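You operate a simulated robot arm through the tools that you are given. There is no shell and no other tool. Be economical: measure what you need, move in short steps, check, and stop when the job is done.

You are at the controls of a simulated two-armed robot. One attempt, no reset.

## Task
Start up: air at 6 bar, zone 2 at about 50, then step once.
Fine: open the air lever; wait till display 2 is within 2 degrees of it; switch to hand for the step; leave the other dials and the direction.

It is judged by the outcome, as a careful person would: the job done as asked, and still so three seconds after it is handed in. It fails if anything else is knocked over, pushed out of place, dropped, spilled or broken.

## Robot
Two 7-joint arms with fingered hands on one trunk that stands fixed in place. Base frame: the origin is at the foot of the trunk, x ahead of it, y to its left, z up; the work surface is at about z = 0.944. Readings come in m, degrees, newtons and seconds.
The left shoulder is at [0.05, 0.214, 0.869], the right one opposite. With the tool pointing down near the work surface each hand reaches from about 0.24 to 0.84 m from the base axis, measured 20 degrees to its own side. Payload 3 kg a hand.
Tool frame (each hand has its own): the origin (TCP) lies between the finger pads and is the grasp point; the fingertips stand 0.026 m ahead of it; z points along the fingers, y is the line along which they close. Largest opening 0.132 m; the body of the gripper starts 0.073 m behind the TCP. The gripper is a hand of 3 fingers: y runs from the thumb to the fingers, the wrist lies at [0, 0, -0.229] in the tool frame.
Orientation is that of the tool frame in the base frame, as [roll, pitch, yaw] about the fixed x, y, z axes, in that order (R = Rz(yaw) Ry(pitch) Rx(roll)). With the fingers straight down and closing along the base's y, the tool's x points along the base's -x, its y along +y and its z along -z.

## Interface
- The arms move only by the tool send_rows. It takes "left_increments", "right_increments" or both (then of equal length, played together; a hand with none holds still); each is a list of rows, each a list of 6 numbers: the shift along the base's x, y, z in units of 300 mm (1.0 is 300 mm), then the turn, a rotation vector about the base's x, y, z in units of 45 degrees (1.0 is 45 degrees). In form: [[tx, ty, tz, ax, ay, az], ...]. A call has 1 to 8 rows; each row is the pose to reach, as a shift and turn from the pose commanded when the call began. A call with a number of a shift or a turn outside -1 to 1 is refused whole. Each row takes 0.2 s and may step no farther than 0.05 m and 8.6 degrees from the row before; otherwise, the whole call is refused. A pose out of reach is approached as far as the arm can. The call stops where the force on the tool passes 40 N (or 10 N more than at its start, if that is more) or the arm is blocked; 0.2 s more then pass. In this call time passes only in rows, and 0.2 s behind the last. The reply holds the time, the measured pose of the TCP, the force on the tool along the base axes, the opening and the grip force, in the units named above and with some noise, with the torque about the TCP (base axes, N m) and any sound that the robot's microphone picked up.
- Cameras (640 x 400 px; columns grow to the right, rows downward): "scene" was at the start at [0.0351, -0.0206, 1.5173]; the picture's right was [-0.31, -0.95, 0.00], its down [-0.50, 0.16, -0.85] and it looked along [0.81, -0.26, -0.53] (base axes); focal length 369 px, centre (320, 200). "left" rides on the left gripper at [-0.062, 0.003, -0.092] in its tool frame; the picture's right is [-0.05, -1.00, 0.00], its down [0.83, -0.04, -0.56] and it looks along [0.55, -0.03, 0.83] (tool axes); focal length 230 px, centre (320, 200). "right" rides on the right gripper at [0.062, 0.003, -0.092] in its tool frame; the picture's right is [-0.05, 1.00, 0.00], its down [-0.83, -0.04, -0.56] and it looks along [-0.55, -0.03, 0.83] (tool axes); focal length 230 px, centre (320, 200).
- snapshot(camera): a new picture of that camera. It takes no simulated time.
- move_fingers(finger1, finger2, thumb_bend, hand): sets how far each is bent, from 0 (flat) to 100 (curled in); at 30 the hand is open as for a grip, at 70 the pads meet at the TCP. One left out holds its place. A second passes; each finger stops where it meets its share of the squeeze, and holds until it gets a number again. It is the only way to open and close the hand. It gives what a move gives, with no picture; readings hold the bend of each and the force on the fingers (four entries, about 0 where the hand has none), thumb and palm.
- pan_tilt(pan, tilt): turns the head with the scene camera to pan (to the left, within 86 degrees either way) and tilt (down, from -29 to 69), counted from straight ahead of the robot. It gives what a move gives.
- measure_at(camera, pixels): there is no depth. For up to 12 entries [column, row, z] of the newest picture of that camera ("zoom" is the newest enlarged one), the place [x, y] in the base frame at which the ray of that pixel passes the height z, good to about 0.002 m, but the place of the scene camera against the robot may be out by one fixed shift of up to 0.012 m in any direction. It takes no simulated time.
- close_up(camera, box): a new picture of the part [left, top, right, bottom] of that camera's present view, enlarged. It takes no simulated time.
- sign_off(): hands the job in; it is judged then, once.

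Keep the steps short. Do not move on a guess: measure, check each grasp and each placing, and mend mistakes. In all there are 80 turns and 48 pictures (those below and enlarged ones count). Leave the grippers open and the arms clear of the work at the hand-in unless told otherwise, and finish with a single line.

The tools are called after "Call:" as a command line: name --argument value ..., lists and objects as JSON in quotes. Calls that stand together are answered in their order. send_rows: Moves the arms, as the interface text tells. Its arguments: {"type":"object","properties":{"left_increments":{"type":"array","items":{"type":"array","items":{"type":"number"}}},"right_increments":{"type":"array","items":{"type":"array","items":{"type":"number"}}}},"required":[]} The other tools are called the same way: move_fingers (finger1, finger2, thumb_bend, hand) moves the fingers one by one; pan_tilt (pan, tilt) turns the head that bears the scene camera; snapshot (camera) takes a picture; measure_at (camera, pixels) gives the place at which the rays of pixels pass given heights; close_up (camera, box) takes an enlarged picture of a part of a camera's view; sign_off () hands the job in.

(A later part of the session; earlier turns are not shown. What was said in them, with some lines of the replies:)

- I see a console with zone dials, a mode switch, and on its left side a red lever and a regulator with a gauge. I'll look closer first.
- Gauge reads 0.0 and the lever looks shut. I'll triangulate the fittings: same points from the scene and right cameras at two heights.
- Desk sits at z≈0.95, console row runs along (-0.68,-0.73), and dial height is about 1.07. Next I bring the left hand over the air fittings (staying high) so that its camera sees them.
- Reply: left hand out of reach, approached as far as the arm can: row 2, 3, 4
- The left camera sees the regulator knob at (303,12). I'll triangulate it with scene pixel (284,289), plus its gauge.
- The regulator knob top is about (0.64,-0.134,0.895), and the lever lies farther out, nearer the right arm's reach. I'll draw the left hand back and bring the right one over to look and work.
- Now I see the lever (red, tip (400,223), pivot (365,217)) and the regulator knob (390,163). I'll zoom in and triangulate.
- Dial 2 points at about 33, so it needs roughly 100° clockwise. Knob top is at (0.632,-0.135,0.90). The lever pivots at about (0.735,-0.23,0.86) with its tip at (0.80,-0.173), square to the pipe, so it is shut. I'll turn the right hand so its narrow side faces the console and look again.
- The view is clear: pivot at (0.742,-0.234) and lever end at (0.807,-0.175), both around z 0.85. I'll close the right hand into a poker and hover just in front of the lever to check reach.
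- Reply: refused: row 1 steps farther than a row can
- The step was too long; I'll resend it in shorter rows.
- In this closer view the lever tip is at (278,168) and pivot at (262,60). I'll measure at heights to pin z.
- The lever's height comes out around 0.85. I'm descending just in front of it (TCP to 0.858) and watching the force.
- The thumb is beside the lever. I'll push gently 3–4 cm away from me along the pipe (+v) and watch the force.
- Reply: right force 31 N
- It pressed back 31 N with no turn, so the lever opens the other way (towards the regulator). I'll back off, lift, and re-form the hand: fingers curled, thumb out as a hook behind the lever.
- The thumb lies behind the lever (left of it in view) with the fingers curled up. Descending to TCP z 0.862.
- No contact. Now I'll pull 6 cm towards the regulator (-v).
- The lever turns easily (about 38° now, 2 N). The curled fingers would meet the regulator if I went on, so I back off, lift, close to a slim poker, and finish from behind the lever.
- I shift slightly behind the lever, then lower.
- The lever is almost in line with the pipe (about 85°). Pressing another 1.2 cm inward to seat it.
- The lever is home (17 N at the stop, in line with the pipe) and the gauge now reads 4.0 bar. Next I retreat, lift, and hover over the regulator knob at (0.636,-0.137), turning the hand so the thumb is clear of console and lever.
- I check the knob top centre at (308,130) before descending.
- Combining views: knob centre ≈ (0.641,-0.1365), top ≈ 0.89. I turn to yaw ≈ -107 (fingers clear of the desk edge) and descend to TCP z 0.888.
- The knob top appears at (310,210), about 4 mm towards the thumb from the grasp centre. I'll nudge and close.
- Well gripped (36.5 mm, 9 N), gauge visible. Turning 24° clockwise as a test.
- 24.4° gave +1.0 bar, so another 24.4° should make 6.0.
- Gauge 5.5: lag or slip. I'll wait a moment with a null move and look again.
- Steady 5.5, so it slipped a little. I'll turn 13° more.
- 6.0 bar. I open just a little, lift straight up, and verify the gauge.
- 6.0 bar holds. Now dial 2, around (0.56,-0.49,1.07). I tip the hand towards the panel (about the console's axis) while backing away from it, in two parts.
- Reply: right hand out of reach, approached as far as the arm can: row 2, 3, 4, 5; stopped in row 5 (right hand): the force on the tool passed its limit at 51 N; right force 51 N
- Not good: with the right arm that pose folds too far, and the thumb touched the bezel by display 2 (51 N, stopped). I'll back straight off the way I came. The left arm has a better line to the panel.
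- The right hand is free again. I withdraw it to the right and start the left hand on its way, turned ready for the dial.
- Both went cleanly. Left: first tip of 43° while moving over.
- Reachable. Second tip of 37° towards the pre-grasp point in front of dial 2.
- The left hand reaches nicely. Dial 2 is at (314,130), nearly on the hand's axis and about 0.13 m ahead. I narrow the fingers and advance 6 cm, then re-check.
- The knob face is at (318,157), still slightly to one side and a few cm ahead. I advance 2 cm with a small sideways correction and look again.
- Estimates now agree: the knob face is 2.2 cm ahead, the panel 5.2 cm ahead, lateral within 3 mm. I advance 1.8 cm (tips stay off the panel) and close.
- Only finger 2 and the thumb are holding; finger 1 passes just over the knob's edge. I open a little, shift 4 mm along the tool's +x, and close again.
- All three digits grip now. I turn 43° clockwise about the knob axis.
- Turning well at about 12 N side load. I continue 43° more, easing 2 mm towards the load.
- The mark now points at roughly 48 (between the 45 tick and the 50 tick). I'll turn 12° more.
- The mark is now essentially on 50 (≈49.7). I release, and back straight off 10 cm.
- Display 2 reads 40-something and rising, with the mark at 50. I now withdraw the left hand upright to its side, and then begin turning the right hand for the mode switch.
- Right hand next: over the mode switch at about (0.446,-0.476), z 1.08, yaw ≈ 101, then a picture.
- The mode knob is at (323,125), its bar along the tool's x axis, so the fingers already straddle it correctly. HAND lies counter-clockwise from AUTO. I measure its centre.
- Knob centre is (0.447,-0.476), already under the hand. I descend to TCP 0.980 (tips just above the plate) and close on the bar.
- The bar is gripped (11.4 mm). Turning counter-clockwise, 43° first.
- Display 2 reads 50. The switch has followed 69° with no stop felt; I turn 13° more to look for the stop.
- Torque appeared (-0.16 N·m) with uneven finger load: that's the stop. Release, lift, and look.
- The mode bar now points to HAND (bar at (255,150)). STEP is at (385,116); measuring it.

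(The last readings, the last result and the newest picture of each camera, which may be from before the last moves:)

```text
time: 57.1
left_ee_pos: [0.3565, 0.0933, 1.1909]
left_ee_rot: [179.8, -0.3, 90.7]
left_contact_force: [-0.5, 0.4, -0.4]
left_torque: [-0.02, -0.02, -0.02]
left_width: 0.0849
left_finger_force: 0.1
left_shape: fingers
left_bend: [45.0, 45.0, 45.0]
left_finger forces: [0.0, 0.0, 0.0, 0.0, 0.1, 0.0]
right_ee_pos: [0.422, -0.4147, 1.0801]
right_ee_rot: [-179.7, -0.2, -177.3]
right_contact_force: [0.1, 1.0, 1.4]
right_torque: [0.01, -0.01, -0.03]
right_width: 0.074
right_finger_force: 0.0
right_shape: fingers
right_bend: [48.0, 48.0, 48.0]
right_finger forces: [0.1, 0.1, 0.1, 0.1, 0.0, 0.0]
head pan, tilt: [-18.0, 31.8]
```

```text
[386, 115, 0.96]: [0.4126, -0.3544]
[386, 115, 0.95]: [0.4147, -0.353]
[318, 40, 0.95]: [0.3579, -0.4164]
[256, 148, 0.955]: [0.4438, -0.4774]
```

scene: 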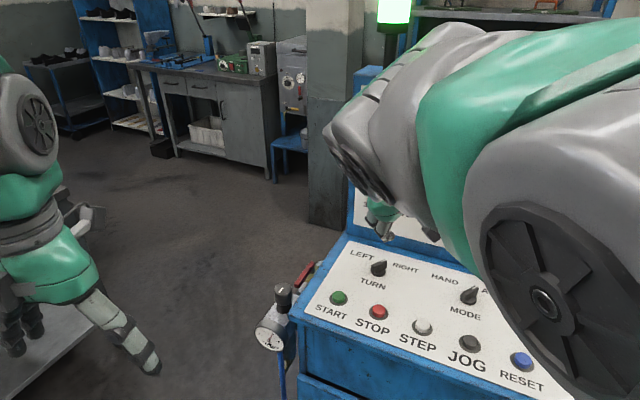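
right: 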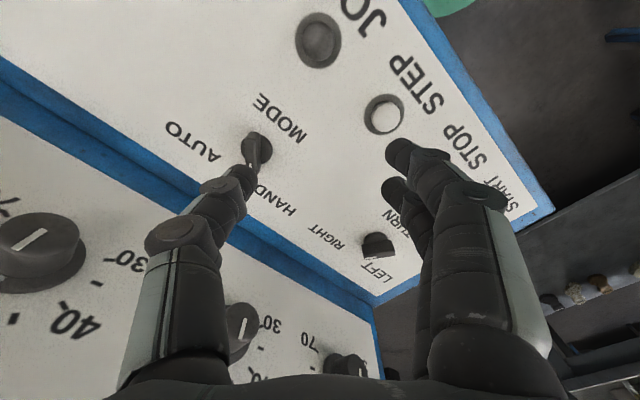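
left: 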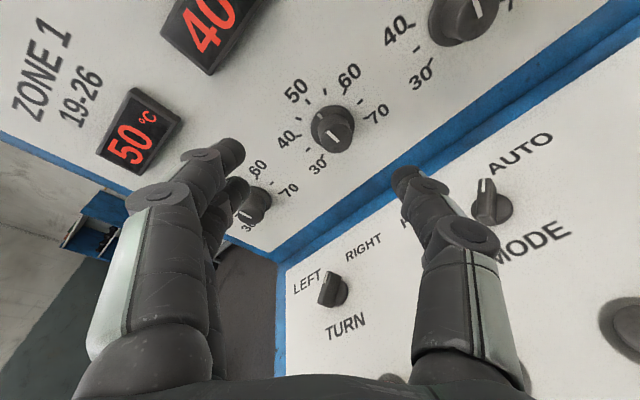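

STEP is at (0.414,-0.353), top ≈0.955. I close the hand into a poker and hover above it.

Call:
move_fingers --hand "right" --finger1 70 --finger2 70 --thumb_bend 70

Call:
send_rows --right_increments '[[-0.013, 0.1, -0.04, 0, 0, 0], [-0.027, 0.206, -0.1, 0, 0, 0], [-0.027, 0.206, -0.25, 0, 0, 0]]'

Call:
send_rows --right_increments '[[0, 0, -0.03, 0, 0, 0], [0, 0, -0.055, 0, 0, 0], [0, 0, -0.07, 0, 0, 0], [0, 0, -0.08, 0, 0, 0]]'

```text
time: 58.1
left_ee_pos: [0.3581, 0.0937, 1.1909]
left_ee_rot: [179.7, -0.3, 90.8]
left_contact_force: [0.5, 0.3, -0.6]
left_torque: [0.06, 0.0, -0.02]
left_width: 0.0845
left_finger_force: 0.0
left_shape: fingers
left_bend: [45.0, 45.0, 45.0]
left_finger forces: [0.0, 0.0, 0.0, 0.0, 0.0, 0.0]
right_ee_pos: [0.4213, -0.4139, 1.0796]
right_ee_rot: [-179.6, -0.1, -177.3]
right_contact_force: [-0.3, 0.2, -0.1]
right_torque: [0.01, -0.01, 0.0]
right_width: 0.0063
right_finger_force: 0.0
right_shape: fingers
right_bend: [70.0, 70.0, 70.0]
right_finger forces: [0.1, 0.0, 0.0, 0.0, 0.1, 0.1]
head pan, tilt: [-18.0, 31.8]
```

```text
time: 58.9
left_ee_pos: [0.3584, 0.0932, 1.1913]
left_ee_rot: [179.8, -0.3, 90.7]
left_contact_force: [-0.1, 0.4, 0.2]
left_torque: [0.03, -0.03, 0.0]
left_width: 0.0848
left_finger_force: 0.0
left_shape: fingers
left_bend: [45.0, 45.0, 45.0]
left_finger forces: [0.0, 0.0, 0.0, 0.0, 0.0, 0.1]
right_ee_pos: [0.4153, -0.3513, 1.0028]
right_ee_rot: [-179.6, -0.1, -177.2]
right_contact_force: [0.2, 0.7, 0.2]
right_torque: [0.05, -0.01, 0.01]
right_width: 0.0062
right_finger_force: 0.1
right_shape: fingers
right_bend: [70.0, 70.0, 70.0]
right_finger forces: [0.0, 0.0, 0.0, 0.1, 0.0, 0.0]
head pan, tilt: [-18.0, 31.8]
```

```text
time: 59.9
left_ee_pos: [0.3576, 0.0942, 1.1899]
left_ee_rot: [179.7, -0.3, 90.7]
left_contact_force: [0.5, 0.2, -0.1]
left_torque: [-0.01, -0.01, 0.01]
left_width: 0.0845
left_finger_force: 0.1
left_shape: fingers
left_bend: [45.0, 45.0, 45.0]
left_finger forces: [0.0, 0.1, 0.0, 0.1, 0.1, 0.0]
right_ee_pos: [0.4142, -0.3516, 0.981]
right_ee_rot: [-179.6, -0.1, -177.3]
right_contact_force: [-1.0, 0.3, 1.8]
right_torque: [-0.01, 0.02, 0.0]
right_width: 0.0059
right_finger_force: 0.9
right_shape: fingers
right_bend: [70.0, 70.0, 70.0]
right_finger forces: [0.4, 0.7, 0.1, 0.0, 0.7, 0.0]
head pan, tilt: [-18.0, 31.8]
```

First touch (about 2 N). Now I press slowly, 2 mm per row.

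Call:
send_rows --right_increments '[[0, 0, -0.007, 0, 0, 0], [0, 0, -0.014, 0, 0, 0], [0, 0, -0.02, 0, 0, 0]]'

```text
time: 60.7
left_ee_pos: [0.3566, 0.094, 1.1902]
left_ee_rot: [179.7, -0.3, 90.6]
left_contact_force: [-0.5, 0.2, 0.6]
left_torque: [0.0, -0.01, 0.01]
left_width: 0.0845
left_finger_force: 0.0
left_shape: fingers
left_bend: [45.0, 45.0, 45.0]
left_finger forces: [0.0, 0.0, 0.0, 0.1, 0.1, 0.0]
right_ee_pos: [0.4149, -0.3514, 0.9745]
right_ee_rot: [-179.7, -0.1, -177.3]
right_contact_force: [-0.3, 1.1, 21.5]
right_torque: [0.0, -0.01, -0.01]
right_width: 0.005
right_finger_force: 10.7
right_shape: fingers
right_bend: [70.0, 71.0, 70.0]
right_finger forces: [5.4, 5.7, 0.0, 0.0, 10.8, 0.0]
head pan, tilt: [-18.0, 31.8]
heard: click
```

Click heard. I release straight up and withdraw to the side, opening the hand.

Call:
send_rows --right_increments '[[0, 0, 0.1, 0, 0, 0], [0, 0, 0.25, 0, 0, 0], [0, 0, 0.4, 0, 0, 0], [-0.05, -0.05, 0.53, 0, 0, 0], [-0.14, -0.12, 0.62, 0, 0, 0], [-0.24, -0.2, 0.7, 0, 0, 0], [-0.3, -0.32, 0.75, 0, 0, 0], [-0.36, -0.44, 0.8, 0, 0, 0]]'

Call:
move_fingers --hand "right" --finger1 30 --finger2 30 --thumb_bend 30

Call:
move_fingers --hand "left" --finger1 30 --finger2 30 --thumb_bend 30

Call:
pan_tilt --pan -30 --tilt 31.8

Call:
snapshot --camera "scene"

```text
time: 62.5
left_ee_pos: [0.357, 0.0939, 1.1905]
left_ee_rot: [179.7, -0.3, 90.6]
left_contact_force: [1.3, 0.3, 0.2]
left_torque: [0.0, 0.02, 0.02]
left_width: 0.0844
left_finger_force: 0.0
left_shape: fingers
left_bend: [45.0, 45.0, 45.0]
left_finger forces: [0.0, 0.1, 0.1, 0.0, 0.0, 0.1]
right_ee_pos: [0.3066, -0.4857, 1.2158]
right_ee_rot: [-179.6, -0.1, -177.3]
right_contact_force: [-0.3, 0.1, -0.2]
right_torque: [-0.04, -0.02, 0.0]
right_width: 0.0054
right_finger_force: 0.0
right_shape: fingers
right_bend: [70.0, 70.0, 70.0]
right_finger forces: [0.1, 0.1, 0.0, 0.0, 0.1, 0.0]
head pan, tilt: [-18.0, 31.8]
```

```text
time: 63.5
left_ee_pos: [0.3565, 0.0947, 1.1901]
left_ee_rot: [179.8, -0.3, 90.7]
left_contact_force: [-0.6, 0.0, -0.4]
left_torque: [-0.02, -0.06, 0.01]
left_width: 0.0846
left_finger_force: 0.1
left_shape: fingers
left_bend: [45.0, 45.0, 45.0]
left_finger forces: [0.0, 0.0, 0.0, 0.0, 0.1, 0.1]
right_ee_pos: [0.305, -0.4843, 1.2153]
right_ee_rot: [-179.5, 0.0, -177.3]
right_contact_force: [-0.2, -0.8, 0.2]
right_torque: [-0.01, 0.0, -0.02]
right_width: 0.1339
right_finger_force: 0.1
right_shape: fingers
right_bend: [30.0, 30.0, 30.0]
right_finger forces: [0.0, 0.1, 0.0, 0.0, 0.0, 0.1]
head pan, tilt: [-18.0, 31.8]
```

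```text
time: 64.5
left_ee_pos: [0.358, 0.0943, 1.1901]
left_ee_rot: [179.7, -0.3, 90.7]
left_contact_force: [0.6, -0.2, 0.2]
left_torque: [0.0, -0.01, 0.01]
left_width: 0.1339
left_finger_force: 0.0
left_shape: fingers
left_bend: [30.0, 30.0, 30.0]
left_finger forces: [0.1, 0.0, 0.0, 0.1, 0.0, 0.0]
right_ee_pos: [0.3067, -0.4849, 1.2158]
right_ee_rot: [-179.6, -0.1, -177.3]
right_contact_force: [0.0, 0.4, -1.3]
right_torque: [0.01, 0.02, 0.0]
right_width: 0.1338
right_finger_force: 0.1
right_shape: fingers
right_bend: [30.0, 30.0, 30.0]
right_finger forces: [0.1, 0.1, 0.1, 0.0, 0.0, 0.1]
head pan, tilt: [-18.0, 31.8]
```

```text
time: 65.3
left_ee_pos: [0.3581, 0.095, 1.1908]
left_ee_rot: [179.7, -0.2, 90.7]
left_contact_force: [0.0, -0.3, 0.0]
left_torque: [0.04, -0.02, 0.01]
left_width: 0.1337
left_finger_force: 0.0
left_shape: fingers
left_bend: [30.0, 30.0, 30.0]
left_finger forces: [0.0, 0.1, 0.0, 0.0, 0.0, 0.0]
right_ee_pos: [0.3061, -0.4838, 1.2147]
right_ee_rot: [-179.6, -0.2, -177.2]
right_contact_force: [0.7, -0.2, 0.1]
right_torque: [-0.01, 0.01, -0.03]
right_width: 0.1338
right_finger_force: 0.1
right_shape: fingers
right_bend: [30.0, 30.0, 30.0]
right_finger forces: [0.0, 0.0, 0.1, 0.0, 0.0, 0.0]
head pan, tilt: [-30.0, 31.8]
```

```text
2 pictures are left
```

scene: 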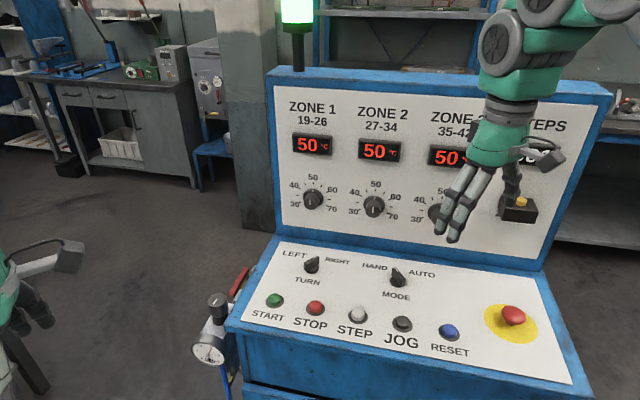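

All displays read 50 and the mode points to HAND; the counter is hidden behind the right hand. I shift the hand and take one enlarged picture.

Call:
send_rows --right_increments '[[-0.03, 0.1, 0.05, 0, 0, 0], [-0.06, 0.2, 0.1, 0, 0, 0], [-0.09, 0.3, 0.15, 0, 0, 0], [-0.12, 0.4, 0.2, 0, 0, 0]]'

Call:
close_up --camera "scene" --box '[190, 100, 590, 370]'

```text
time: 66.3
left_ee_pos: [0.3574, 0.0944, 1.1899]
left_ee_rot: [179.7, -0.3, 90.6]
left_contact_force: [0.3, 0.8, -0.6]
left_torque: [-0.03, 0.01, 0.03]
left_width: 0.134
left_finger_force: 0.0
left_shape: fingers
left_bend: [30.0, 30.0, 30.0]
left_finger forces: [0.0, 0.1, 0.0, 0.0, 0.0, 0.0]
right_ee_pos: [0.2711, -0.362, 1.2749]
right_ee_rot: [-179.6, -0.1, -177.3]
right_contact_force: [0.5, -0.2, -0.2]
right_torque: [-0.03, -0.02, 0.01]
right_width: 0.1339
right_finger_force: 0.1
right_shape: fingers
right_bend: [30.0, 30.0, 30.0]
right_finger forces: [0.0, 0.0, 0.0, 0.0, 0.0, 0.0]
head pan, tilt: [-30.0, 31.8]
```

```text
1.48 times, centred on (390, 235) of scene
```

zoom: 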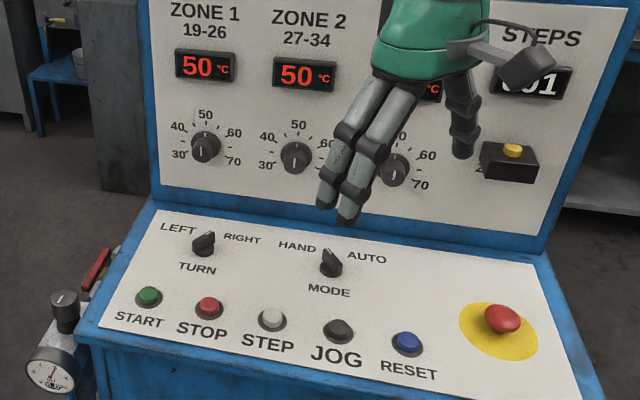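

The counter reads ..01, display 2 reads 50, the mode is on HAND, the air lever is open, and the other dials look unchanged. The arms are clear and the hands open, so I'm handing in.

Call:
sign_off

```text
The job is handed in.
```

The air lever is open at 6.0 bar, zone 2 is set to about 50 with display 2 at 50, mode is on HAND, and STEP was pressed once (counter shows 1).
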